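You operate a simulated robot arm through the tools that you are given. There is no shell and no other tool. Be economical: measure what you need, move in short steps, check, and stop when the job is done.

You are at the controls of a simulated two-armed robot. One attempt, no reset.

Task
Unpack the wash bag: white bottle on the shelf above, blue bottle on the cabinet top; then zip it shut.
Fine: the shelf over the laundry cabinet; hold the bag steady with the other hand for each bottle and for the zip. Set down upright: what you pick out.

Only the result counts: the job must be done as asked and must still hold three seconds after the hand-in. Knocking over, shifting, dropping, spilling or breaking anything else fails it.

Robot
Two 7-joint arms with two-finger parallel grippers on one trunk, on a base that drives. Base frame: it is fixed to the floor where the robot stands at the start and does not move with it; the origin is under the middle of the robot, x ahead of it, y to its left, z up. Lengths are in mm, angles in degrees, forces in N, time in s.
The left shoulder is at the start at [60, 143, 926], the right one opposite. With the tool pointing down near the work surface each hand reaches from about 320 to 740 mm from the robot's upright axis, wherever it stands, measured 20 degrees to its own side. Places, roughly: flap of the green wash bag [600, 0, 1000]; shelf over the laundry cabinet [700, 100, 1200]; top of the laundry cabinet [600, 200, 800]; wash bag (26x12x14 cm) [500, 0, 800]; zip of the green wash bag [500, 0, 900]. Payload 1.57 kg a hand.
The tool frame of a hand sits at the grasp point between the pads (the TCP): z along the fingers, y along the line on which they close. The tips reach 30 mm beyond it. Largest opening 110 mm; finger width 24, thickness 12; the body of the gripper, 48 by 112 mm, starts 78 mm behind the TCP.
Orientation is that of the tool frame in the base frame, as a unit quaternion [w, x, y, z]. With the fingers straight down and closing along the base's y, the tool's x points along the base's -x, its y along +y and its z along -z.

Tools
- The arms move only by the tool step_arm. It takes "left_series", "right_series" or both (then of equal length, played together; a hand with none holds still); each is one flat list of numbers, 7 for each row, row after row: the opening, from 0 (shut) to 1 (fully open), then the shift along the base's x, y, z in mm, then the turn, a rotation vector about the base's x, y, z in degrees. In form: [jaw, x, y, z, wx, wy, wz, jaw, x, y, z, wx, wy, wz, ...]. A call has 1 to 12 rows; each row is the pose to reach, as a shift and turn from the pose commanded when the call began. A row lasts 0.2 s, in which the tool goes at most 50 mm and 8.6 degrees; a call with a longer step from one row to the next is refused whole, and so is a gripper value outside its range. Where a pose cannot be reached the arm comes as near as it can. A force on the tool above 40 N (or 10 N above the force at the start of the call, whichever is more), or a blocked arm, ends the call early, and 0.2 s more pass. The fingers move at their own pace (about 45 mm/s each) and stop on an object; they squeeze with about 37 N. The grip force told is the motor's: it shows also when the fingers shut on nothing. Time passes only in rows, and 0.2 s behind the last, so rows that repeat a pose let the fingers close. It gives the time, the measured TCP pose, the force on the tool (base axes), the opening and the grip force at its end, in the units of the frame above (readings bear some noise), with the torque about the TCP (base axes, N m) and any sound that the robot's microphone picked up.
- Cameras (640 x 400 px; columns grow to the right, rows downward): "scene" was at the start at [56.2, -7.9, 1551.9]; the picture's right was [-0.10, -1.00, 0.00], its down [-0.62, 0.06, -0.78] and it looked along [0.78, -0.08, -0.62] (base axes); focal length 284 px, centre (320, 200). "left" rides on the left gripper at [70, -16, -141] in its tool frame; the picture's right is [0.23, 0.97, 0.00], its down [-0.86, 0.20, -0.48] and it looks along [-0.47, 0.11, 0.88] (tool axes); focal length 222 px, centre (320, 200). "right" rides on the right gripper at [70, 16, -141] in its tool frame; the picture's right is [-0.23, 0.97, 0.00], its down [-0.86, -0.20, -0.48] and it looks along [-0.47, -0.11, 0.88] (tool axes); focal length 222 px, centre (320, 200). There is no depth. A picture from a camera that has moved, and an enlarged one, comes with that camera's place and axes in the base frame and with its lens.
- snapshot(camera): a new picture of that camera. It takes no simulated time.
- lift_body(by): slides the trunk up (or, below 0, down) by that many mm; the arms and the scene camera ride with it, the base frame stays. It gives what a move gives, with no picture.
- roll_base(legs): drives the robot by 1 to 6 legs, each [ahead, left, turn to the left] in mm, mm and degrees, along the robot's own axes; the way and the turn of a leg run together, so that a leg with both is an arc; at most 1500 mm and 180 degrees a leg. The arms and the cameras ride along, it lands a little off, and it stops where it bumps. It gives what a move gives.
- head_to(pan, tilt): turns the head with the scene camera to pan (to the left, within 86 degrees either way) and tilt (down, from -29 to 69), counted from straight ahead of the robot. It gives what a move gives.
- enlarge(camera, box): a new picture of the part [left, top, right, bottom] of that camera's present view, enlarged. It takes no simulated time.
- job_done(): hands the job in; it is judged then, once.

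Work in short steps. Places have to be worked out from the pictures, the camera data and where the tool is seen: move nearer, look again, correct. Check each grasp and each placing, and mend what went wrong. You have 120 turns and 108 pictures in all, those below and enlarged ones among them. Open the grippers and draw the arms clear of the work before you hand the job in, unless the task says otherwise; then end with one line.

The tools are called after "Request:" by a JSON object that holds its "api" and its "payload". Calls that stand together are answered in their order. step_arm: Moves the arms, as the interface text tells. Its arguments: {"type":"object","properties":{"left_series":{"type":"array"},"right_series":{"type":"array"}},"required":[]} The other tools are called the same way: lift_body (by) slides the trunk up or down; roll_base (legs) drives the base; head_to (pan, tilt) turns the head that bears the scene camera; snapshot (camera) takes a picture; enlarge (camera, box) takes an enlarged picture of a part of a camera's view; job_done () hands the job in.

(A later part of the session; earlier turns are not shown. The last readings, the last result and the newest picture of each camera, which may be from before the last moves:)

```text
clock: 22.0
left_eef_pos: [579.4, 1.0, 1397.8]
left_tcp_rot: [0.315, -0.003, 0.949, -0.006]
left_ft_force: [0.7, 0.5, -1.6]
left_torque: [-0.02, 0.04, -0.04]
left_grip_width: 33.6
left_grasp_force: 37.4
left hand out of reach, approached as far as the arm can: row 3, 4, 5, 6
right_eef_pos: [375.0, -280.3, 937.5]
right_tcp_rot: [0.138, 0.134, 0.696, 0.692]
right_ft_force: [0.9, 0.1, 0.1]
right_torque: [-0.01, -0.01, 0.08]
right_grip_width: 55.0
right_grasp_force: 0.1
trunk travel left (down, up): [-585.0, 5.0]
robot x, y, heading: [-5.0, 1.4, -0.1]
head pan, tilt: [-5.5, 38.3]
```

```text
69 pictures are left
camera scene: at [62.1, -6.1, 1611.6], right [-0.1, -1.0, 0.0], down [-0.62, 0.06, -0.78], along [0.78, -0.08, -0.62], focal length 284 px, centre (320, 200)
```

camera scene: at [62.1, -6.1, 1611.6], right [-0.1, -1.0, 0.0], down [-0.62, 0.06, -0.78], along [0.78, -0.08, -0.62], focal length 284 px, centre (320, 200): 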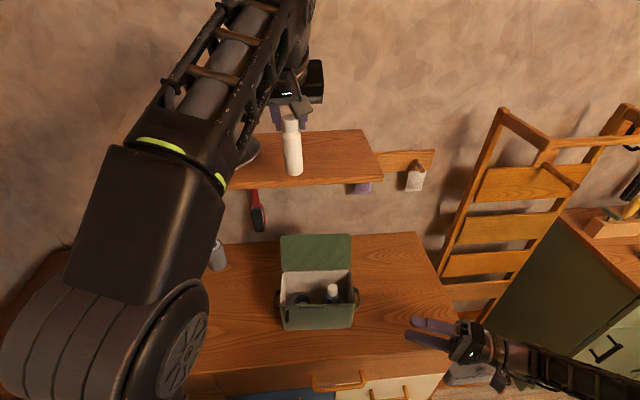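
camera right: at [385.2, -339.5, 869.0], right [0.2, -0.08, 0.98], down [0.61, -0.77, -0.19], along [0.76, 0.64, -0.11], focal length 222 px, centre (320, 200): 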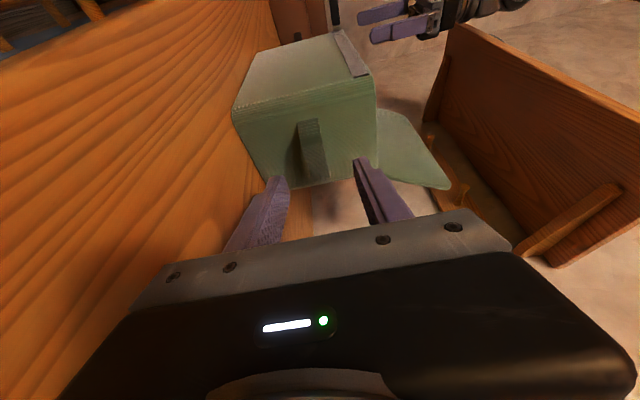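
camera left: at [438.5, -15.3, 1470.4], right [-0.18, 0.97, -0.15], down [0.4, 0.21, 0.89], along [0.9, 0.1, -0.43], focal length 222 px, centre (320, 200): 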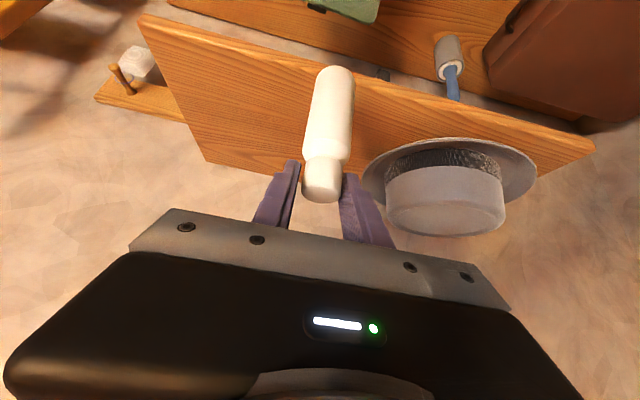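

The arm ends at x≈579, about 75 mm short, so the base should drive forward. First I look down to see the gap between base and cabinet.

Request:
{"api": "head_to", "payload": {"pan": 0, "tilt": 69}}

Request:
{"api": "snapshot", "payload": {"camera": "scene"}}

```text
clock: 22.9
left_eef_pos: [574.1, -1.9, 1400.2]
left_tcp_rot: [0.317, -0.002, 0.948, -0.006]
left_ft_force: [-1.0, -0.9, -0.4]
left_torque: [-0.02, -0.02, 0.0]
left_grip_width: 33.1
left_grasp_force: 37.4
right_eef_pos: [372.2, -281.8, 938.6]
right_tcp_rot: [0.139, 0.133, 0.695, 0.693]
right_ft_force: [-0.4, -0.5, -0.1]
right_torque: [-0.01, 0.02, 0.0]
right_grip_width: 54.9
right_grasp_force: 0.1
trunk travel left (down, up): [-585.0, 5.0]
robot x, y, heading: [1.1, -3.6, 0.2]
head pan, tilt: [0.0, 68.8]
```

```text
68 pictures are left
camera scene: at [26.6, 0.3, 1573.3], right [0.0, -1.0, 0.0], down [-0.93, 0.0, -0.36], along [0.36, 0.0, -0.93], focal length 284 px, centre (320, 200)
```

scene: 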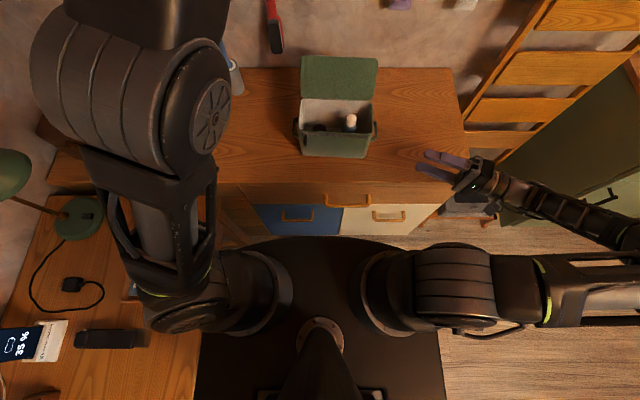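

Torso is well behind the cabinet edge (x≈390). I drive ahead 70 mm only, with bottle bottom (~1273) clear above the shelf.

Request:
{"api": "roll_base", "payload": {"legs": [[70, 0, 0]]}}

Request:
{"api": "head_to", "payload": {"pan": -5, "tilt": 32}}

Request:
{"api": "snapshot", "payload": {"camera": "scene"}}

```text
clock: 24.0
left_eef_pos: [645.0, -1.9, 1399.7]
left_tcp_rot: [0.317, -0.003, 0.948, -0.005]
left_ft_force: [0.8, 0.5, -1.9]
left_torque: [0.02, 0.03, 0.01]
left_grip_width: 33.3
left_grasp_force: 37.0
right_eef_pos: [444.5, -281.2, 938.0]
right_tcp_rot: [0.138, 0.133, 0.695, 0.693]
right_ft_force: [0.5, -0.9, 0.1]
right_torque: [0.05, -0.01, 0.03]
right_grip_width: 55.0
right_grasp_force: 0.1
trunk travel left (down, up): [-585.0, 5.0]
robot x, y, heading: [70.9, 2.6, 0.2]
head pan, tilt: [0.0, 68.8]
```

```text
clock: 25.0
left_eef_pos: [644.3, -1.7, 1400.1]
left_tcp_rot: [0.318, -0.003, 0.948, -0.005]
left_ft_force: [0.8, -0.1, -1.3]
left_torque: [0.05, -0.05, -0.02]
left_grip_width: 33.4
left_grasp_force: 36.3
right_eef_pos: [442.4, -282.1, 940.1]
right_tcp_rot: [0.138, 0.133, 0.695, 0.693]
right_ft_force: [-0.2, 0.2, 0.4]
right_torque: [0.0, 0.0, 0.02]
right_grip_width: 54.9
right_grasp_force: 0.1
trunk travel left (down, up): [-585.0, 5.0]
robot x, y, heading: [67.8, 2.0, -0.2]
head pan, tilt: [-5.0, 32.0]
```

```text
67 pictures are left
camera scene: at [130.0, -7.5, 1621.5], right [-0.09, -1.0, 0.0], down [-0.53, 0.05, -0.85], along [0.84, -0.07, -0.53], focal length 284 px, centre (320, 200)
```

scene: 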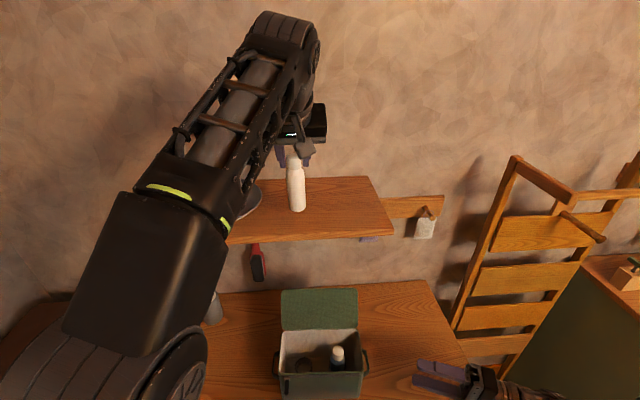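

The base advanced 70 mm without a bump; bottle is above the shelf at about (655,−2). I correct the 2° tilt, shift right 18 mm and descend part way.

Request:
{"api": "step_arm", "payload": {"left_series": [0, 0, -6, -8, 0, 1, 0, 0, 0, -12, -16, 0, 2.1, 0, 0, 0, -18, -22, 0, 2.1, 0, 0, 0, -18, -22, 0, 2.1, 0]}}

Request:
{"api": "enlarge", "payload": {"camera": "scene", "box": [230, 120, 410, 260]}}

Request:
{"api": "snapshot", "payload": {"camera": "left"}}

```text
clock: 26.0
left_eef_pos: [645.7, -18.9, 1377.6]
left_tcp_rot: [0.3, -0.003, 0.954, -0.006]
left_ft_force: [0.5, 0.0, -0.9]
left_torque: [-0.02, 0.0, 0.01]
left_grip_width: 33.2
left_grasp_force: 36.9
left hand out of reach, approached as far as the arm can: row 2
right_eef_pos: [442.4, -281.9, 938.9]
right_tcp_rot: [0.139, 0.134, 0.695, 0.693]
right_ft_force: [0.5, -1.1, -0.5]
right_torque: [-0.02, -0.01, -0.04]
right_grip_width: 54.9
right_grasp_force: 0.0
trunk travel left (down, up): [-585.0, 5.0]
robot x, y, heading: [73.7, 2.4, -0.1]
head pan, tilt: [-5.0, 32.0]
```

```text
2.86 times, centred on (320, 190) of scene
camera zoom: at [130.1, -7.4, 1621.6], right [-0.09, -1.0, 0.0], down [-0.53, 0.05, -0.85], along [0.84, -0.07, -0.53], focal length 810 px, centre (320, 229)
```

zoom: 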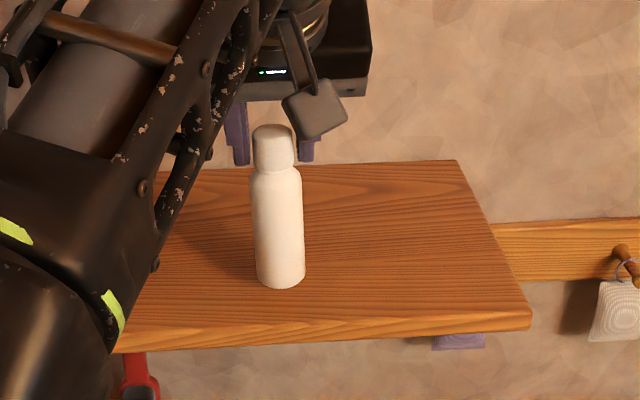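

```text
65 pictures are left
camera left: at [506.2, -35.3, 1455.5], right [-0.19, 0.97, -0.14], down [0.43, 0.21, 0.88], along [0.88, 0.1, -0.45], focal length 222 px, centre (320, 200)
```

left: 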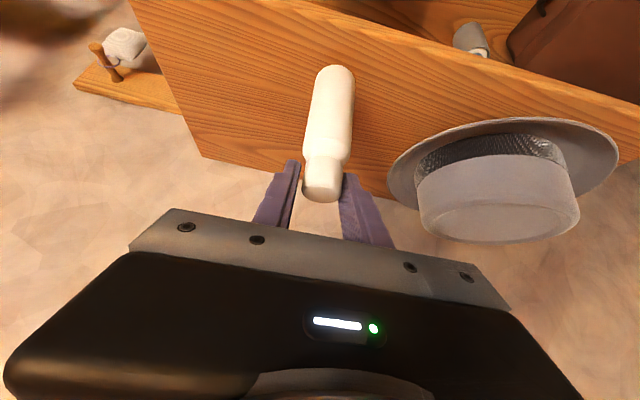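

Bottle is upright about 10–15 mm above the shelf. I descend gently 12 mm and check the force.

Request:
{"api": "step_arm", "payload": {"left_series": [0, 0, 0, -3, 0, 0, 0, 0, 0, 0, -6, 0, 0, 0, 0, 0, 0, -9, 0, 0, 0, 0, 0, 0, -11, 0, 0, 0]}}

Request:
{"api": "enlarge", "payload": {"camera": "scene", "box": [270, 150, 360, 220]}}

```text
clock: 27.0
left_eef_pos: [643.8, -18.7, 1366.2]
left_tcp_rot: [0.301, -0.002, 0.954, -0.006]
left_ft_force: [0.5, -0.8, -1.4]
left_torque: [-0.01, 0.0, 0.02]
left_grip_width: 33.3
left_grasp_force: 37.1
right_eef_pos: [443.0, -282.2, 940.0]
right_tcp_rot: [0.14, 0.133, 0.695, 0.693]
right_ft_force: [-0.1, 0.6, 1.1]
right_torque: [0.0, 0.01, -0.02]
right_grip_width: 55.1
right_grasp_force: 0.0
trunk travel left (down, up): [-585.0, 5.0]
robot x, y, heading: [69.5, 2.0, 0.1]
head pan, tilt: [-5.0, 32.0]
```

```text
5.71 times, centred on (315, 185) of scene
camera zoom: at [130.2, -7.5, 1621.6], right [-0.09, -1.0, 0.0], down [-0.53, 0.05, -0.85], along [0.84, -0.07, -0.53], focal length 1620 px, centre (349, 286)
```

zoom: 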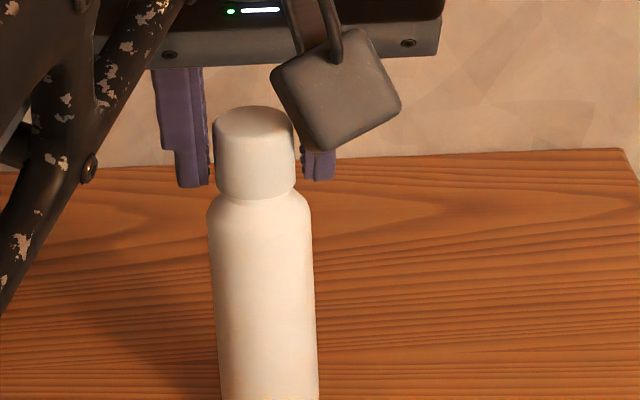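

No contact yet (fz −1.4). I continue down in 1.5 mm rows.

Request:
{"api": "step_arm", "payload": {"left_series": [0, 0, 0, -1.5, 0, 0, 0, 0, 0, 0, -3, 0, 0, 0, 0, 0, 0, -4.5, 0, 0, 0, 0, 0, 0, -6, 0, 0, 0]}}

Request:
{"api": "enlarge", "payload": {"camera": "scene", "box": [270, 170, 360, 240]}}

```text
clock: 28.0
left_eef_pos: [644.6, -19.3, 1363.6]
left_tcp_rot: [0.303, -0.003, 0.953, -0.006]
left_ft_force: [3.3, 1.3, 14.8]
left_torque: [0.13, -0.51, 0.03]
left_grip_width: 27.6
left_grasp_force: 36.8
right_eef_pos: [442.5, -281.5, 940.3]
right_tcp_rot: [0.139, 0.132, 0.695, 0.693]
right_ft_force: [0.4, -0.2, -0.5]
right_torque: [-0.01, 0.01, -0.02]
right_grip_width: 55.1
right_grasp_force: 0.0
trunk travel left (down, up): [-585.0, 5.0]
robot x, y, heading: [65.8, -0.4, -0.2]
head pan, tilt: [-5.0, 32.0]
```

```text
5.71 times, centred on (315, 205) of scene
camera zoom: at [129.1, -7.5, 1621.9], right [-0.09, -1.0, 0.0], down [-0.53, 0.05, -0.85], along [0.85, -0.07, -0.53], focal length 1620 px, centre (349, 171)
```

zoom: 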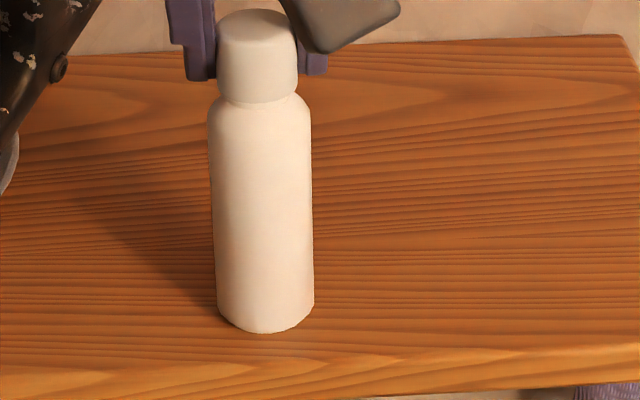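

Contact: +15 N and the bottle stands on the shelf. I relieve the press by 2 mm and then open gradually.

Request:
{"api": "step_arm", "payload": {"left_series": [0, 0, 0, 2, 0, 0, 0, 0.3, 0, 0, 2.5, 0, 0, 0, 0.35, 0, 0, 2.5, 0, 0, 0, 0.45, 0, 0, 2.5, 0, 0, 0, 0.55, 0, 0, 2.5, 0, 0, 0, 0.55, 0, 0, 2.5, 0, 0, 0]}}

Request:
{"api": "enlarge", "payload": {"camera": "scene", "box": [270, 150, 390, 240]}}

Request:
{"api": "snapshot", "payload": {"camera": "left"}}

```text
clock: 29.4
left_eef_pos: [644.3, -18.8, 1362.8]
left_tcp_rot: [0.3, -0.003, 0.954, -0.007]
left_ft_force: [0.0, 0.4, -1.5]
left_torque: [-0.01, -0.03, 0.02]
left_grip_width: 60.6
left_grasp_force: 0.1
right_eef_pos: [442.8, -281.4, 938.5]
right_tcp_rot: [0.139, 0.133, 0.695, 0.693]
right_ft_force: [-0.2, -0.5, 0.2]
right_torque: [0.01, 0.0, -0.01]
right_grip_width: 55.2
right_grasp_force: 0.1
trunk travel left (down, up): [-585.0, 5.0]
robot x, y, heading: [70.6, 1.8, -0.0]
head pan, tilt: [-5.0, 32.0]
```

```text
4.44 times, centred on (330, 195) of scene
camera zoom: at [130.0, -7.5, 1621.6], right [-0.09, -1.0, 0.0], down [-0.53, 0.05, -0.85], along [0.84, -0.07, -0.53], focal length 1260 px, centre (276, 222)
```

zoom: 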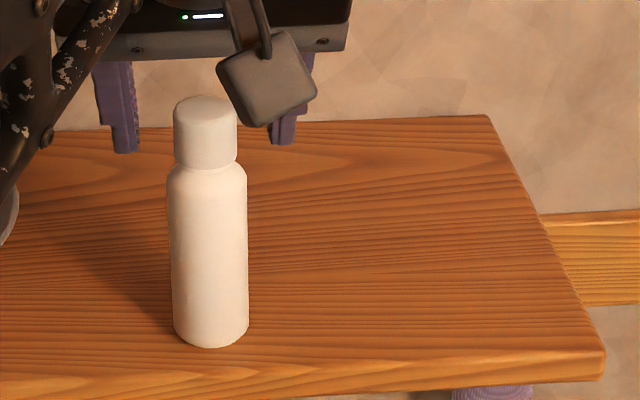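

```text
61 pictures are left
camera left: at [505.7, -35.1, 1441.2], right [-0.19, 0.97, -0.14], down [0.43, 0.21, 0.88], along [0.88, 0.1, -0.45], focal length 222 px, centre (320, 200)
```

left: 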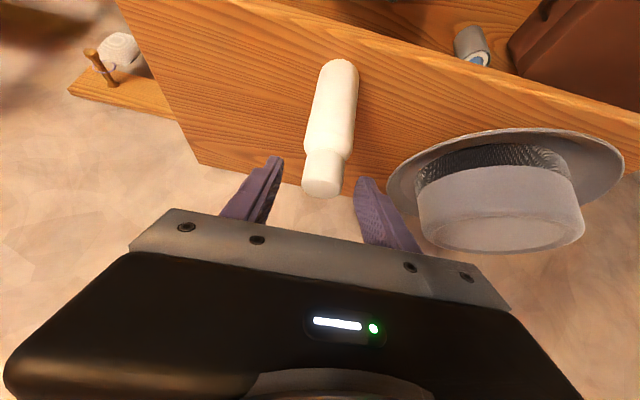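

White bottle stands upright on the shelf, fingers clear on both sides. I withdraw the left hand straight back and slightly up.

Request:
{"api": "step_arm", "payload": {"left_series": [0.6, -20, 0, 8, 0, 0, 0, 0.6, -45, 0, 16, 0, 0, 0, 0.6, -75, 0, 20, 0, 0, 0, 0.6, -110, 0, 20, 0, 0, 0, 0.6, -145, 10, 20, 0, 0, 0, 0.6, -145, 20, 20, 0, 0, 0]}}

Request:
{"api": "roll_base", "payload": {"legs": [[-70, 0, 0]]}}

Request:
{"api": "lift_body", "payload": {"by": -60}}

Request:
{"api": "snapshot", "payload": {"camera": "scene"}}

```text
clock: 30.8
left_eef_pos: [499.8, 1.1, 1383.2]
left_tcp_rot: [0.3, -0.004, 0.954, -0.005]
left_ft_force: [-0.9, -0.4, -0.1]
left_torque: [-0.01, 0.02, -0.03]
left_grip_width: 65.9
left_grasp_force: 0.2
right_eef_pos: [442.5, -281.7, 937.7]
right_tcp_rot: [0.139, 0.133, 0.695, 0.693]
right_ft_force: [-0.2, -1.3, -0.3]
right_torque: [0.0, -0.01, -0.02]
right_grip_width: 54.9
right_grasp_force: 0.1
trunk travel left (down, up): [-585.0, 5.0]
robot x, y, heading: [69.2, -3.8, -0.0]
head pan, tilt: [-5.0, 32.0]
```

```text
clock: 31.8
left_eef_pos: [427.4, 1.4, 1385.2]
left_tcp_rot: [0.301, -0.003, 0.954, -0.005]
left_ft_force: [-1.2, 0.6, 0.4]
left_torque: [-0.02, -0.01, 0.0]
left_grip_width: 65.9
left_grasp_force: 0.0
right_eef_pos: [371.3, -280.5, 940.5]
right_tcp_rot: [0.14, 0.133, 0.695, 0.693]
right_ft_force: [-0.2, 0.1, 0.3]
right_torque: [0.0, -0.03, -0.04]
right_grip_width: 55.1
right_grasp_force: 0.1
trunk travel left (down, up): [-585.0, 5.0]
robot x, y, heading: [1.7, -2.6, 0.2]
head pan, tilt: [-5.0, 32.0]
```

```text
clock: 32.8
left_eef_pos: [429.1, 0.4, 1324.6]
left_tcp_rot: [0.301, -0.003, 0.954, -0.005]
left_ft_force: [0.3, -0.5, 0.2]
left_torque: [-0.02, 0.03, 0.02]
left_grip_width: 65.6
left_grasp_force: 0.1
right_eef_pos: [372.5, -281.8, 879.8]
right_tcp_rot: [0.138, 0.133, 0.695, 0.693]
right_ft_force: [-1.3, 0.3, -0.7]
right_torque: [0.03, -0.02, 0.03]
right_grip_width: 55.0
right_grasp_force: 0.0
trunk travel left (down, up): [-525.0, 65.0]
robot x, y, heading: [0.9, -0.8, 0.2]
head pan, tilt: [-5.0, 32.0]
```

```text
60 pictures are left
camera scene: at [59.8, -7.4, 1561.6], right [-0.09, -1.0, 0.0], down [-0.53, 0.05, -0.85], along [0.84, -0.07, -0.53], focal length 284 px, centre (320, 200)
```

scene: 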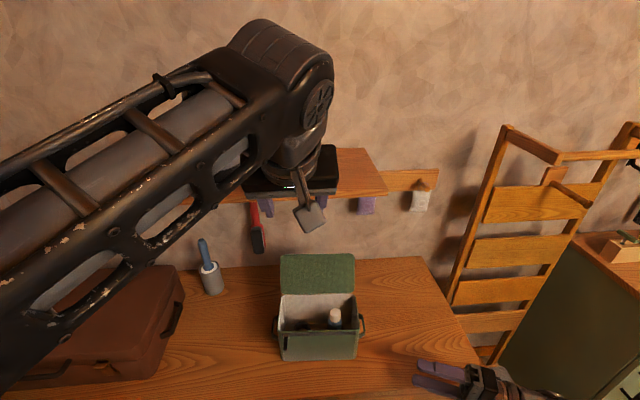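

White bottle done; base and trunk are back. Next the left hand swings to the left handle, tool turned horizontal pointing forward-right (the suitcase on the left rules out a pure sideways approach).

Request:
{"api": "step_arm", "payload": {"left_series": [0.5, 1, 15, -33, -8.15, -0.72, 0.72, 0.5, 2, 31, -66, -16.3, -1.44, 1.44, 0.5, 3, 46, -99, -24.5, -2.15, 2.15, 0.5, 4, 62, -132, -32.6, -2.87, 2.87, 0.5, 5, 77, -166, -40.8, -3.6, 3.6, 0.5, 6, 93, -199, -48.9, -4.3, 4.3, 0.5, 7, 108, -232, -57.1, -5, 5, 0.5, 8, 124, -265, -65.2, -5.75, 5.75, 0.5, 9, 139, -298, -73.4, -6.5, 6.5, 0.5, 10, 155, -332, -81.5, -7.2, 7.2, 0.5, 11, 170, -365, -89.7, -7.9, 7.9, 0.5, 11, 170, -365, -89.7, -7.9, 7.9]}}

Request:
{"api": "snapshot", "payload": {"camera": "scene"}}

Request:
{"api": "snapshot", "payload": {"camera": "left"}}

```text
clock: 35.4
left_eef_pos: [439.0, 170.7, 958.4]
left_tcp_rot: [-0.268, 0.273, -0.648, 0.658]
left_ft_force: [0.0, -0.1, -0.3]
left_torque: [-0.03, -0.01, -0.01]
left_grip_width: 54.8
left_grasp_force: 0.1
left hand out of reach, approached as far as the arm can: row 8, 9
right_eef_pos: [373.0, -281.0, 878.9]
right_tcp_rot: [0.139, 0.134, 0.695, 0.693]
right_ft_force: [0.0, 0.1, -0.3]
right_torque: [0.0, 0.0, -0.01]
right_grip_width: 54.8
right_grasp_force: 0.1
trunk travel left (down, up): [-525.0, 65.0]
robot x, y, heading: [1.2, -1.7, 0.4]
head pan, tilt: [-5.0, 32.0]
```

```text
59 pictures are left
camera scene: at [59.6, -7.5, 1561.6], right [-0.09, -1.0, 0.0], down [-0.53, 0.05, -0.85], along [0.84, -0.07, -0.53], focal length 284 px, centre (320, 200)
```

scene: 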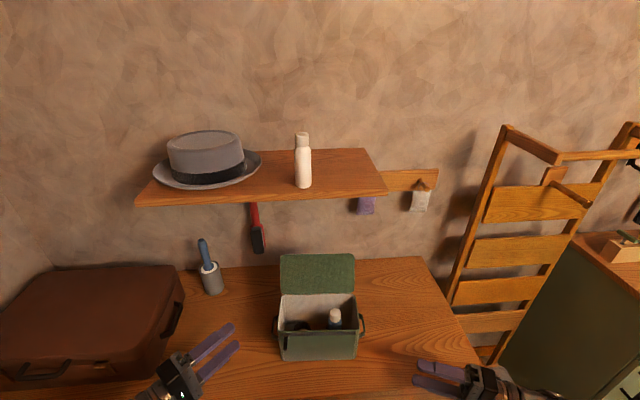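

```text
58 pictures are left
camera left: at [289.6, 221.3, 975.8], right [-0.16, -0.17, -0.97], down [0.27, 0.94, -0.21], along [0.95, -0.29, -0.1], focal length 222 px, centre (320, 200)
```

left: 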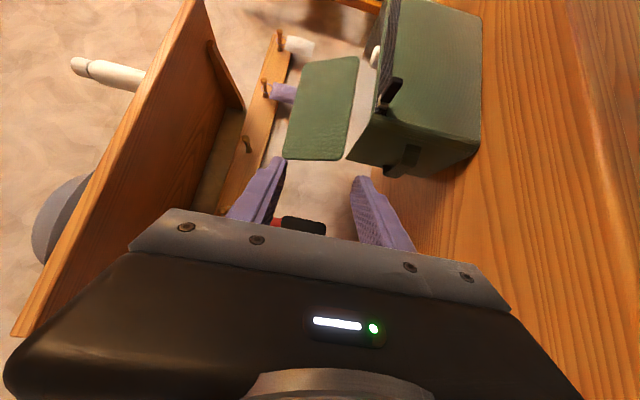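

Pose reached; everything stands as it should. I lower the head onto the bag and go down to handle height at a stand-off.

Request:
{"api": "step_arm", "payload": {"left_series": [0.5, 5, -6, -35, 0, 0, 0, 0.5, 10, -12, -70, 0, 0, 0, 0.5, 18, -24, -108, 0, 0, 0, 0.5, 18, -24, -108, 0, 0, 0]}}

Request:
{"api": "enlarge", "payload": {"camera": "left", "box": [240, 40, 480, 190]}}

Request:
{"api": "enlarge", "payload": {"camera": "scene", "box": [200, 270, 320, 370]}}

```text
clock: 36.4
left_eef_pos: [457.1, 146.4, 850.3]
left_tcp_rot: [-0.269, 0.272, -0.649, 0.657]
left_ft_force: [0.0, 0.2, -0.3]
left_torque: [-0.01, 0.0, 0.03]
left_grip_width: 54.8
left_grasp_force: 0.1
right_eef_pos: [372.8, -281.7, 878.9]
right_tcp_rot: [0.14, 0.134, 0.695, 0.692]
right_ft_force: [-0.6, 0.8, -0.1]
right_torque: [0.03, 0.01, 0.05]
right_grip_width: 55.2
right_grasp_force: 0.0
trunk travel left (down, up): [-525.0, 65.0]
robot x, y, heading: [-0.6, -1.6, 0.0]
head pan, tilt: [-5.0, 32.0]
```

```text
2.67 times, centred on (360, 115) of left
camera zoom: at [307.7, 197.6, 867.4], right [-0.16, -0.17, -0.97], down [0.27, 0.94, -0.21], along [0.95, -0.29, -0.11], focal length 592 px, centre (213, 427)
```

zoom: 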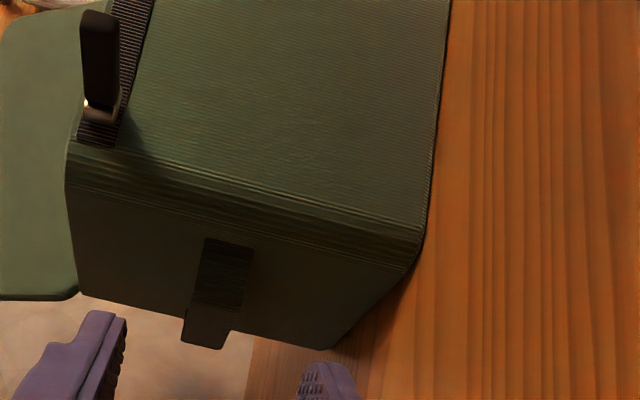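

```text
4.00 times, centred on (260, 320) of scene
camera zoom: at [59.7, -7.4, 1561.6], right [-0.09, -1.0, 0.0], down [-0.53, 0.05, -0.85], along [0.84, -0.07, -0.53], focal length 1134 px, centre (560, -280)
```

zoom: 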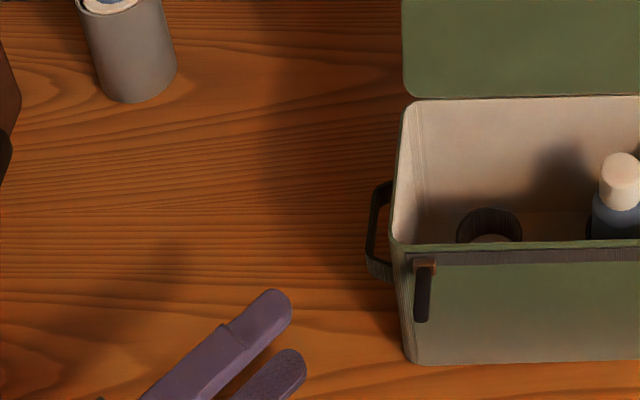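

Left bar runs about x 517–570 at y≈77, strap z 839–859. I advance along the tool axis, stopping a little short to check.

Request:
{"api": "step_arm", "payload": {"left_series": [0.5, 20, -16, 0, 0, 0, 0, 0.5, 40, -32, 0, 0, 0, 0, 0.5, 58, -48, 0, 0, 0, 0, 0.5, 58, -48, 0, 0, 0, 0]}}

Request:
{"api": "enlarge", "payload": {"camera": "left", "box": [200, 0, 440, 200]}}

Request:
{"api": "enlarge", "payload": {"camera": "scene", "box": [200, 270, 320, 370]}}

```text
clock: 37.4
left_eef_pos: [514.2, 99.9, 850.5]
left_tcp_rot: [-0.27, 0.272, -0.649, 0.657]
left_ft_force: [0.0, 0.5, 0.0]
left_torque: [0.0, 0.0, -0.02]
left_grip_width: 54.9
left_grasp_force: 0.0
right_eef_pos: [372.4, -281.3, 879.7]
right_tcp_rot: [0.139, 0.133, 0.695, 0.692]
right_ft_force: [-0.2, 0.7, -0.3]
right_torque: [-0.03, 0.0, 0.02]
right_grip_width: 55.0
right_grasp_force: 0.0
trunk travel left (down, up): [-525.0, 65.0]
robot x, y, heading: [-0.9, -1.3, 0.1]
head pan, tilt: [-5.0, 32.0]
```

```text
2.00 times, centred on (320, 100) of left
camera zoom: at [365.3, 149.8, 867.9], right [-0.16, -0.17, -0.97], down [0.27, 0.94, -0.21], along [0.95, -0.29, -0.11], focal length 444 px, centre (320, 400)
```

zoom: 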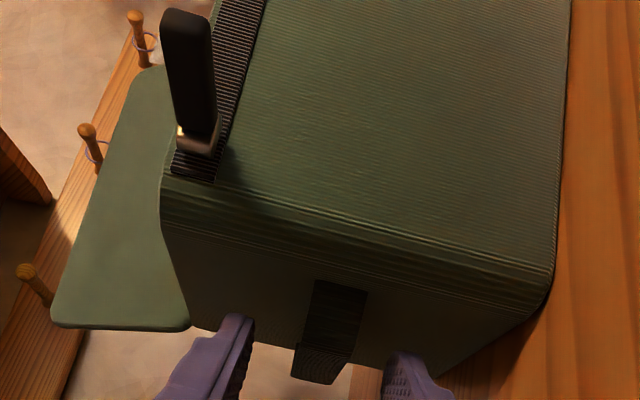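

```text
4.00 times, centred on (260, 320) of scene
camera zoom: at [59.8, -7.4, 1561.6], right [-0.09, -1.0, 0.0], down [-0.53, 0.05, -0.85], along [0.84, -0.07, -0.53], focal length 1134 px, centre (560, -280)
```

zoom: 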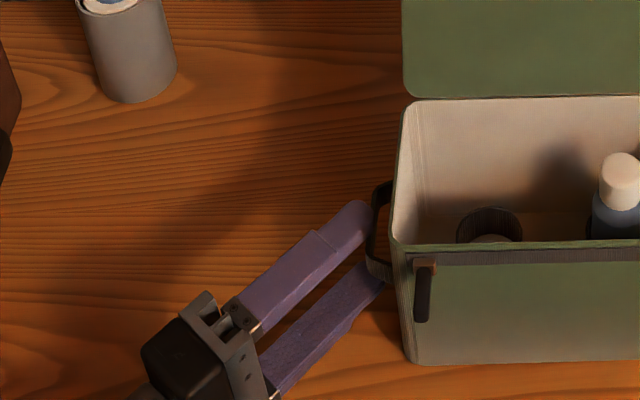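

Fingers straddle the strap well. I advance the last ~14 mm and close.

Request:
{"api": "step_arm", "payload": {"left_series": [0.5, 5, -5, 0, 0, 0, 0, 0.5, 10, -11, 0, 0, 0, 0, 0.35, 10, -11, 0, 0, 0, 0, 0.25, 10, -11, 0, 0, 0, 0, 0.1, 10, -11, 0, 0, 0, 0, 0, 10, -11, 0, 0, 0, 0, 0, 10, -11, 0, 0, 0, 0]}}

Request:
{"api": "enlarge", "payload": {"camera": "scene", "box": [220, 240, 400, 380]}}

```text
clock: 39.0
left_eef_pos: [525.2, 87.9, 850.3]
left_tcp_rot: [-0.269, 0.272, -0.649, 0.657]
left_ft_force: [0.0, -0.7, 0.5]
left_torque: [0.06, 0.07, 0.0]
left_grip_width: 19.6
left_grasp_force: 33.2
right_eef_pos: [373.1, -282.3, 879.6]
right_tcp_rot: [0.139, 0.133, 0.695, 0.693]
right_ft_force: [-0.8, -1.0, -0.2]
right_torque: [-0.02, 0.01, -0.01]
right_grip_width: 55.1
right_grasp_force: 0.1
trunk travel left (down, up): [-525.0, 65.0]
robot x, y, heading: [3.4, 1.2, 0.2]
head pan, tilt: [-5.0, 32.0]
```

```text
2.86 times, centred on (310, 310) of scene
camera zoom: at [59.9, -7.5, 1561.6], right [-0.09, -1.0, 0.0], down [-0.53, 0.05, -0.85], along [0.84, -0.07, -0.53], focal length 810 px, centre (349, -114)
```

zoom: 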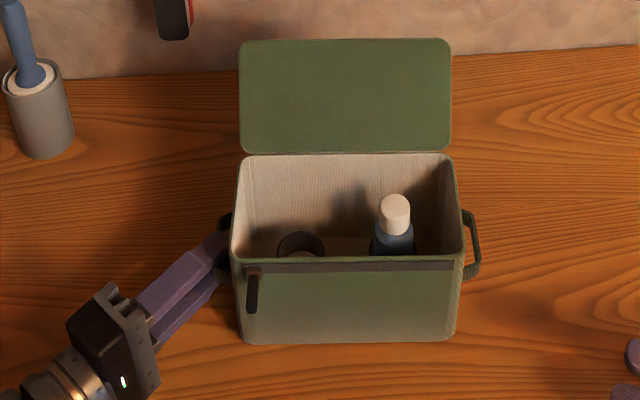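

Left handle is held (19.6 mm, 33 N). Now the right hand rises, turns down with 25° forward tilt, and comes over the blue bottle.

Request:
{"api": "step_arm", "payload": {"right_series": [0.5, 0, 5, 30, -8.2, -0.35, -0.35, 0.5, 0, 10, 60, -16.3, -0.7, -0.7, 0.5, 5, 20, 90, -24.5, -1.05, -1.05, 0.5, 20, 40, 115, -32.7, -1.4, -1.4, 0.5, 35, 65, 130, -40.9, -1.75, -1.75, 0.5, 50, 90, 130, -49, -2.1, -2.1, 0.5, 65, 115, 130, -57.2, -2.5, -2.5, 0.5, 80, 140, 130, -65.4, -2.8, -2.8, 0.55, 95, 165, 130, -73.5, -3.2, -3.2, 0.55, 110, 180, 130, -81.7, -3.5, -3.5, 0.55, 124, 190, 130, -89.9, -3.9, -3.9, 0.55, 124, 190, 130, -89.9, -3.9, -3.9]}}

Request:
{"api": "snapshot", "payload": {"camera": "right"}}

Request:
{"api": "snapshot", "payload": {"camera": "scene"}}

```text
clock: 41.6
left_eef_pos: [524.9, 87.2, 850.2]
left_tcp_rot: [-0.268, 0.273, -0.649, 0.658]
left_ft_force: [0.3, 0.0, 0.6]
left_torque: [0.0, 0.11, 0.01]
left_grip_width: 19.4
left_grasp_force: 33.9
right_eef_pos: [499.5, -91.8, 1009.2]
right_tcp_rot: [0.235, -0.004, 0.972, -0.002]
right_ft_force: [0.6, 0.6, 0.3]
right_torque: [0.0, -0.02, 0.01]
right_grip_width: 60.5
right_grasp_force: 0.1
trunk travel left (down, up): [-525.0, 65.0]
robot x, y, heading: [-3.6, 2.9, 0.2]
head pan, tilt: [-5.0, 32.0]
```

```text
52 pictures are left
camera right: at [370.6, -75.8, 1102.2], right [0.19, 0.98, 0.1], down [0.54, -0.19, 0.82], along [0.82, -0.11, -0.57], focal length 222 px, centre (320, 200)
```

right: 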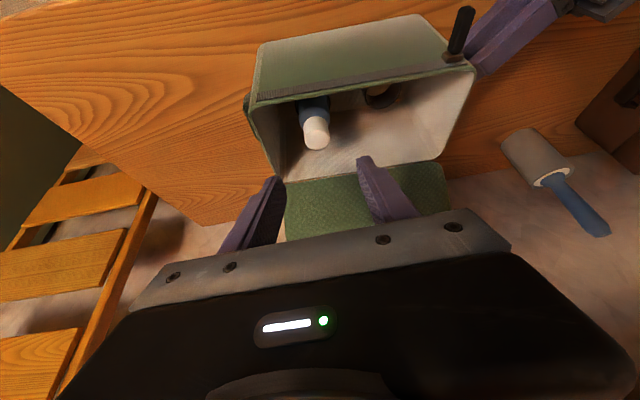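

```text
51 pictures are left
camera scene: at [59.9, -7.2, 1561.6], right [-0.09, -1.0, 0.0], down [-0.53, 0.05, -0.85], along [0.84, -0.07, -0.53], focal length 284 px, centre (320, 200)
```

scene: 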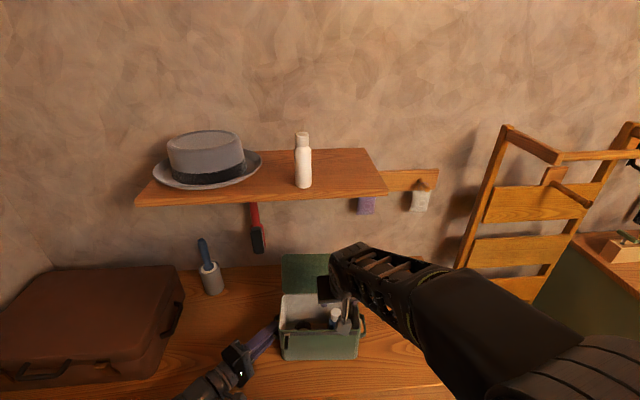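

Blue cap is around (541,−93,890). I approach along the tool axis, stopping ~25 mm short.

Request:
{"api": "step_arm", "payload": {"right_series": [0.55, 7, 0, -27, 0, 0, 0, 0.55, 15, -1, -54, 0, 0, 0, 0.55, 22, -1, -81, 0, 0, 0, 0.55, 22, -1, -81, 0, 0, 0]}}

Request:
{"api": "enlarge", "payload": {"camera": "right", "box": [200, 60, 440, 210]}}

```text
clock: 42.6
left_eef_pos: [525.1, 86.6, 849.4]
left_tcp_rot: [-0.269, 0.273, -0.649, 0.657]
left_ft_force: [0.3, -0.4, 0.2]
left_torque: [0.0, 0.08, -0.08]
left_grip_width: 19.3
left_grasp_force: 33.6
right_eef_pos: [518.9, -94.4, 927.6]
right_tcp_rot: [0.235, -0.004, 0.972, -0.001]
right_ft_force: [-0.4, -0.4, -1.2]
right_torque: [0.04, 0.01, -0.02]
right_grip_width: 60.6
right_grasp_force: 0.0
trunk travel left (down, up): [-525.0, 65.0]
robot x, y, heading: [0.1, -3.0, 0.1]
head pan, tilt: [-5.0, 32.0]
```

```text
2.67 times, centred on (320, 135) of right
camera zoom: at [392.9, -77.5, 1021.5], right [0.2, 0.98, 0.1], down [0.54, -0.19, 0.82], along [0.82, -0.11, -0.57], focal length 592 px, centre (320, 373)
```

zoom: 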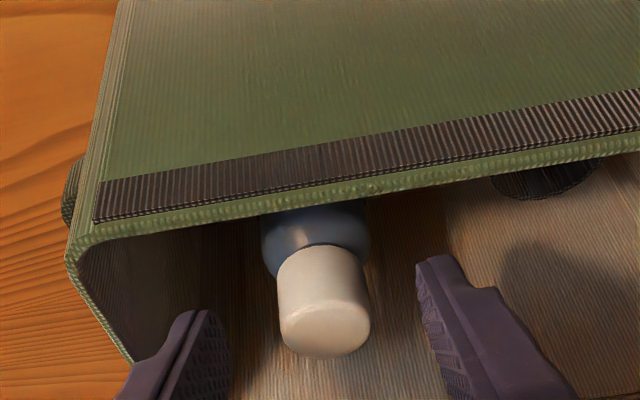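

Cap center confirmed at (540,−93,891). I move in and close on the cap.

Request:
{"api": "step_arm", "payload": {"right_series": [0.55, 7, 0.5, -11, 0, 0, 0, 0.55, 13, 1, -21, 0, 0, 0, 0.4, 13, 1, -21, 0, 0, 0, 0.25, 13, 1, -21, 0, 0, 0, 0.1, 13, 1, -21, 0, 0, 0, 0, 13, 1, -21, 0, 0, 0, 0, 13, 1, -21, 0, 0, 0]}}

Request:
{"api": "enlarge", "payload": {"camera": "right", "box": [200, 60, 440, 210]}}

```text
clock: 44.2
left_eef_pos: [525.3, 88.5, 851.4]
left_tcp_rot: [-0.269, 0.272, -0.649, 0.657]
left_ft_force: [-0.9, 0.0, 0.1]
left_torque: [0.04, 0.05, 0.0]
left_grip_width: 19.4
left_grasp_force: 33.0
right_eef_pos: [531.0, -92.7, 906.7]
right_tcp_rot: [0.234, -0.004, 0.972, -0.002]
right_ft_force: [0.1, -0.5, 0.6]
right_torque: [0.04, -0.01, -0.03]
right_grip_width: 36.4
right_grasp_force: 36.7
trunk travel left (down, up): [-525.0, 65.0]
robot x, y, heading: [1.5, -0.1, -0.0]
head pan, tilt: [-5.0, 32.0]
```

```text
2.67 times, centred on (320, 135) of right
camera zoom: at [405.4, -76.1, 1001.0], right [0.2, 0.98, 0.1], down [0.54, -0.19, 0.82], along [0.82, -0.11, -0.57], focal length 592 px, centre (320, 373)
```

zoom: 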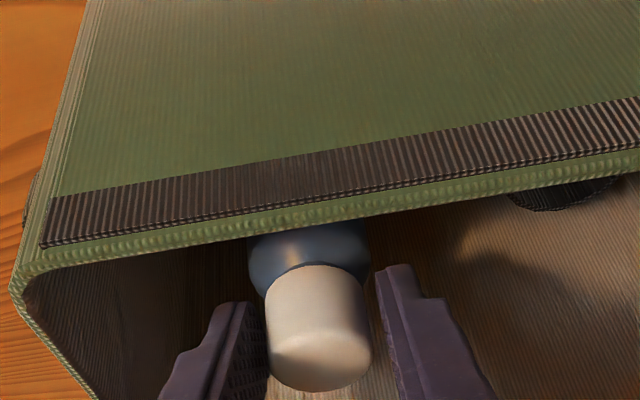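

Gripped (36 mm, 37 N). I lift straight up 170 mm in small rows.

Request:
{"api": "step_arm", "payload": {"right_series": [0, 0, 0, 8, 0, 0, 0, 0, 0, 0, 18, 0, 0, 0, 0, 0, 0, 30, 0, 0, 0, 0, 0, 0, 45, 0, 0, 0, 0, 0, 0, 62, 0, 0, 0, 0, 0, 0, 80, 0, 0, 0, 0, 0, 0, 100, 0, 0, 0, 0, 0, 0, 120, 0, 0, 0, 0, 0, 0, 140, 0, 0, 0, 0, 0, 0, 160, 0, 0, 0, 0, 0, 0, 170, 0, 0, 0]}}

Request:
{"api": "snapshot", "payload": {"camera": "scene"}}

Request:
{"api": "snapshot", "payload": {"camera": "right"}}

```text
clock: 46.6
left_eef_pos: [525.1, 87.8, 849.5]
left_tcp_rot: [-0.269, 0.273, -0.649, 0.657]
left_ft_force: [-0.2, 0.7, -0.3]
left_torque: [0.01, 0.08, -0.07]
left_grip_width: 19.4
left_grasp_force: 33.8
right_eef_pos: [531.7, -91.3, 1077.4]
right_tcp_rot: [0.235, -0.004, 0.972, -0.002]
right_ft_force: [0.8, -0.2, -0.2]
right_torque: [-0.02, 0.03, 0.0]
right_grip_width: 36.5
right_grasp_force: 37.1
trunk travel left (down, up): [-525.0, 65.0]
robot x, y, heading: [3.6, -0.1, 0.1]
head pan, tilt: [-5.0, 32.0]
```

```text
48 pictures are left
camera scene: at [60.0, -7.3, 1561.6], right [-0.09, -1.0, 0.0], down [-0.53, 0.05, -0.85], along [0.84, -0.07, -0.53], focal length 284 px, centre (320, 200)
```

scene: 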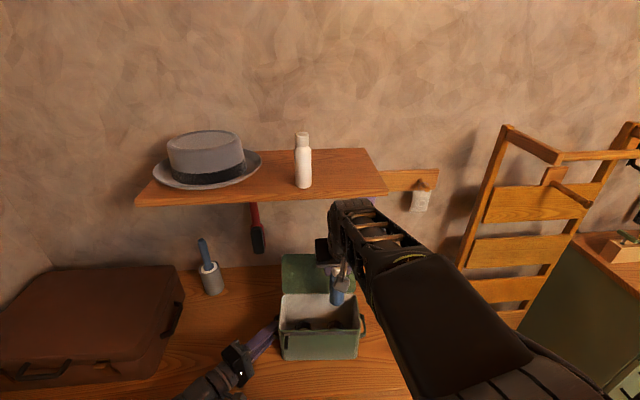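

```text
47 pictures are left
camera right: at [404.8, -75.2, 1170.6], right [0.19, 0.98, 0.1], down [0.54, -0.19, 0.82], along [0.82, -0.11, -0.57], focal length 222 px, centre (320, 200)
```

right: 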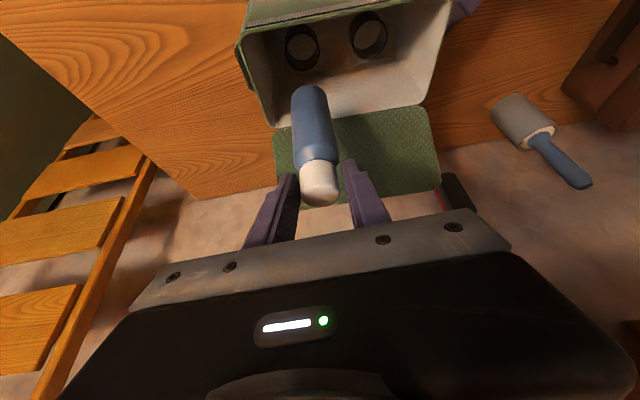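

Blue bottle is out. I carry it right and back to about (600,−290), still high, then lower most of the way.

Request:
{"api": "step_arm", "payload": {"right_series": [0, 0, -35, 5, 0, 0, 0, 0, 0, -75, 5, 0, 0, 0, 0, 10, -115, 5, 0, 0, 0, 0, 30, -150, 0, 0, 0, 0, 0, 48, -180, -10, 0, 0, 0, 0, 60, -200, -40, 0, 0, 0, 0, 60, -200, -80, 0, 0, 0, 0, 60, -200, -120, 0, 0, 0, 0, 60, -200, -145, 0, 0, 0, 0, 60, -200, -145, 0, 0, 0]}}

Request:
{"api": "snapshot", "payload": {"camera": "scene"}}

Request:
{"api": "snapshot", "payload": {"camera": "right"}}

```text
clock: 48.8
left_eef_pos: [525.5, 88.0, 851.3]
left_tcp_rot: [-0.27, 0.272, -0.649, 0.657]
left_ft_force: [-0.7, -1.0, 0.5]
left_torque: [-0.04, 0.1, -0.05]
left_grip_width: 19.2
left_grasp_force: 33.5
right_eef_pos: [592.6, -291.0, 932.4]
right_tcp_rot: [0.235, -0.003, 0.972, -0.003]
right_ft_force: [0.0, 0.1, -1.0]
right_torque: [0.0, 0.01, 0.0]
right_grip_width: 36.2
right_grasp_force: 36.5
trunk travel left (down, up): [-525.0, 65.0]
robot x, y, heading: [1.5, 3.1, 0.2]
head pan, tilt: [-5.0, 32.0]
```

```text
46 pictures are left
camera scene: at [59.8, -7.7, 1561.6], right [-0.09, -1.0, 0.0], down [-0.53, 0.05, -0.85], along [0.84, -0.07, -0.53], focal length 284 px, centre (320, 200)
```

scene: 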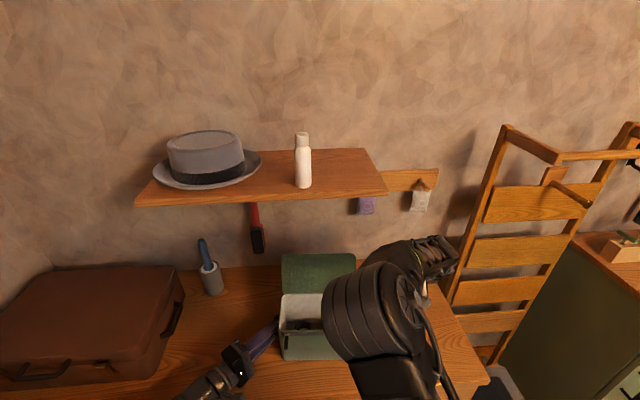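

```text
45 pictures are left
camera right: at [465.5, -275.7, 1025.5], right [0.19, 0.98, 0.1], down [0.54, -0.19, 0.82], along [0.82, -0.11, -0.57], focal length 222 px, centre (320, 200)
```

right: 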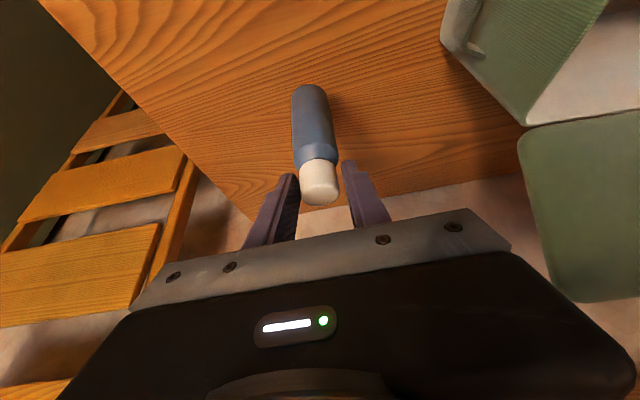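

Bottle hangs upright over clear cabinet top. I descend to 910 and then slowly toward contact expected near 902.

Request:
{"api": "step_arm", "payload": {"right_series": [0, 0, 0, -10, 0, 0, 0, 0, 0, 0, -20, 0, 0, 0, 0, 0, 0, -24, 0, 0, 0, 0, 0, 0, -26, 0, 0, 0, 0, 0, 0, -28, 0, 0, 0]}}

```text
clock: 50.0
left_eef_pos: [524.3, 88.3, 850.4]
left_tcp_rot: [-0.268, 0.272, -0.649, 0.658]
left_ft_force: [-0.2, -0.6, -0.1]
left_torque: [0.06, 0.0, 0.04]
left_grip_width: 19.2
left_grasp_force: 33.5
right_eef_pos: [585.6, -285.0, 908.0]
right_tcp_rot: [0.234, -0.004, 0.972, -0.002]
right_ft_force: [-0.1, -0.9, -1.1]
right_torque: [-0.01, -0.01, -0.03]
right_grip_width: 36.1
right_grasp_force: 36.8
right hand out of reach, approached as far as the arm can: row 1, 2, 3, 4, 5
trunk travel left (down, up): [-525.0, 65.0]
robot x, y, heading: [2.0, 1.2, -0.0]
head pan, tilt: [-5.0, 32.0]
```

Near the reach limit, so I draw 40 mm toward the robot and then descend gently.

Request:
{"api": "step_arm", "payload": {"right_series": [0, -20, 0, 4, 0, 0, 0, 0, -40, 0, 4, 0, 0, 0, 0, -40, 0, 0, 0, 0, 0, 0, -40, 0, -2, 0, 0, 0, 0, -40, 0, -4, 0, 0, 0]}}

Request:
{"api": "snapshot", "payload": {"camera": "right"}}

```text
clock: 51.2
left_eef_pos: [525.0, 87.6, 851.2]
left_tcp_rot: [-0.27, 0.272, -0.649, 0.658]
left_ft_force: [1.4, 0.0, 0.8]
left_torque: [0.07, 0.07, -0.02]
left_grip_width: 19.4
left_grasp_force: 33.4
right_eef_pos: [546.6, -284.8, 904.0]
right_tcp_rot: [0.235, -0.004, 0.972, -0.002]
right_ft_force: [-0.3, -1.1, -1.0]
right_torque: [-0.02, 0.01, 0.0]
right_grip_width: 36.2
right_grasp_force: 37.7
trunk travel left (down, up): [-525.0, 65.0]
robot x, y, heading: [-3.1, 1.4, -0.1]
head pan, tilt: [-5.0, 32.0]
```

```text
44 pictures are left
camera right: at [419.2, -269.4, 996.9], right [0.19, 0.98, 0.1], down [0.54, -0.19, 0.82], along [0.82, -0.11, -0.57], focal length 222 px, centre (320, 200)
```

right: 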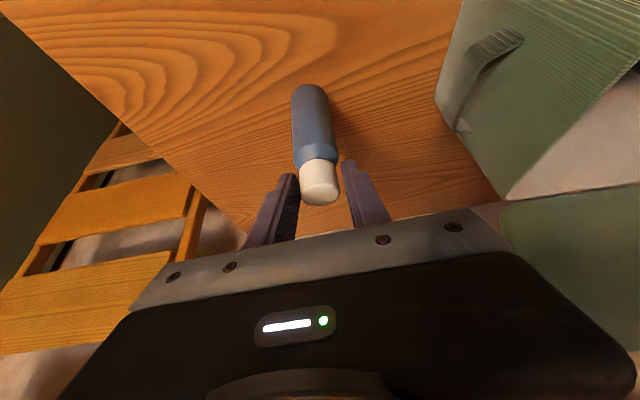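

No contact yet at TCP 904; I go on down 1 mm per row and watch the force.

Request:
{"api": "step_arm", "payload": {"right_series": [0, 0, 0, -1, 0, 0, 0, 0, 0, 0, -2, 0, 0, 0, 0, 0, 0, -3, 0, 0, 0, 0, 0, 0, -4, 0, 0, 0]}}

```text
clock: 52.2
left_eef_pos: [523.7, 87.7, 851.5]
left_tcp_rot: [-0.269, 0.271, -0.649, 0.658]
left_ft_force: [-0.6, -0.2, 0.0]
left_torque: [0.21, 0.06, -0.02]
left_grip_width: 19.3
left_grasp_force: 33.2
right_eef_pos: [544.6, -284.6, 902.8]
right_tcp_rot: [0.238, -0.004, 0.971, -0.002]
right_ft_force: [-2.4, -1.7, 25.8]
right_torque: [-0.12, 0.36, 0.07]
right_grip_width: 36.2
right_grasp_force: 37.1
trunk travel left (down, up): [-525.0, 65.0]
robot x, y, heading: [1.2, 2.5, -0.0]
head pan, tilt: [-5.0, 32.0]
```

Contact (25.8 N, TCP stopped at 902.8). I relieve upward 3.5 mm and open the fingers.

Request:
{"api": "step_arm", "payload": {"right_series": [0, 0, 0, 2, 0, 0, 0, 0, 0, 0, 3, 0, 0, 0, 0.37, 0, 0, 3, 0, 0, 0, 0.42, 0, 0, 3, 0, 0, 0, 0.55, 0, 0, 3, 0, 0, 0, 0.55, 0, 0, 3, 0, 0, 0]}}

Request:
{"api": "snapshot", "payload": {"camera": "right"}}

```text
clock: 53.6
left_eef_pos: [526.3, 88.3, 850.6]
left_tcp_rot: [-0.269, 0.272, -0.649, 0.657]
left_ft_force: [0.9, 0.6, 0.4]
left_torque: [0.06, 0.08, 0.04]
left_grip_width: 19.2
left_grasp_force: 33.7
right_eef_pos: [546.2, -286.4, 901.6]
right_tcp_rot: [0.235, -0.004, 0.972, -0.002]
right_ft_force: [0.1, 0.2, 0.4]
right_torque: [0.0, -0.02, 0.01]
right_grip_width: 60.3
right_grasp_force: 0.1
trunk travel left (down, up): [-525.0, 65.0]
robot x, y, heading: [0.8, 2.1, -0.2]
head pan, tilt: [-5.0, 32.0]
```

```text
43 pictures are left
camera right: at [419.1, -269.6, 996.2], right [0.2, 0.98, 0.1], down [0.54, -0.19, 0.82], along [0.82, -0.11, -0.57], focal length 222 px, centre (320, 200)
```

right: 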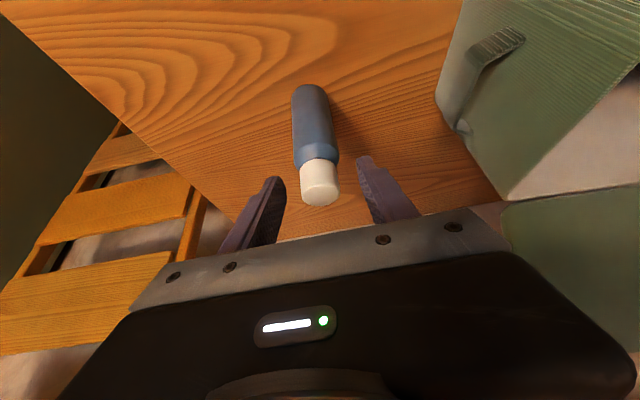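

Blue bottle stands upright on the cabinet. I withdraw the right hand back and up along the tool axis.

Request:
{"api": "step_arm", "payload": {"right_series": [0.55, -10, 0, 20, 0, 0, 0, 0.55, -20, 0, 40, 0, 0, 0, 0.55, -35, 0, 70, 0, 0, 0, 0.4, -55, 0, 105, 0, 0, 0, 0.2, -85, 0, 130, 0, 0, 0, 0, -115, 0, 150, 0, 0, 0, 0, -125, 0, 160, 0, 0, 0]}}

Request:
{"api": "snapshot", "payload": {"camera": "scene"}}

Request:
{"api": "enlarge", "payload": {"camera": "right", "box": [320, 0, 640, 200]}}

```text
clock: 55.2
left_eef_pos: [525.6, 87.8, 850.6]
left_tcp_rot: [-0.269, 0.272, -0.649, 0.658]
left_ft_force: [0.0, -0.1, -1.2]
left_torque: [0.03, 0.12, -0.14]
left_grip_width: 19.2
left_grasp_force: 33.5
right_eef_pos: [419.2, -285.3, 1062.0]
right_tcp_rot: [0.233, -0.005, 0.972, -0.001]
right_ft_force: [0.0, 0.2, 0.2]
right_torque: [0.0, -0.03, 0.02]
right_grip_width: 0.0
right_grasp_force: 13.0
trunk travel left (down, up): [-525.0, 65.0]
robot x, y, heading: [-2.7, -2.0, 0.3]
head pan, tilt: [-5.0, 32.0]
```

```text
42 pictures are left
camera scene: at [59.7, -7.4, 1561.6], right [-0.09, -1.0, 0.0], down [-0.53, 0.05, -0.85], along [0.84, -0.07, -0.53], focal length 284 px, centre (320, 200)
```

scene: 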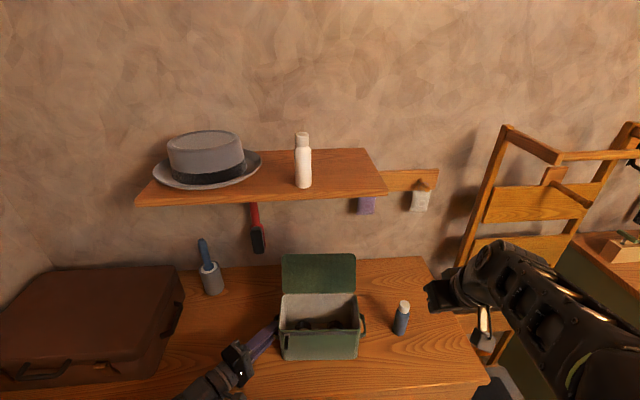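

```text
2.00 times, centred on (480, 100) of right
camera zoom: at [293.5, -269.5, 1156.2], right [0.2, 0.98, 0.1], down [0.54, -0.19, 0.82], along [0.82, -0.11, -0.57], focal length 444 px, centre (0, 400)
```

zoom: 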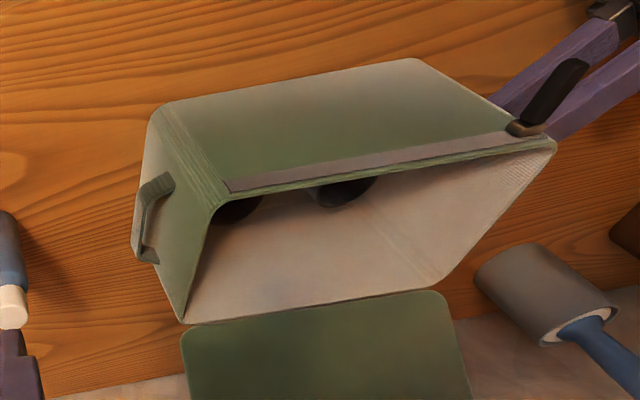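

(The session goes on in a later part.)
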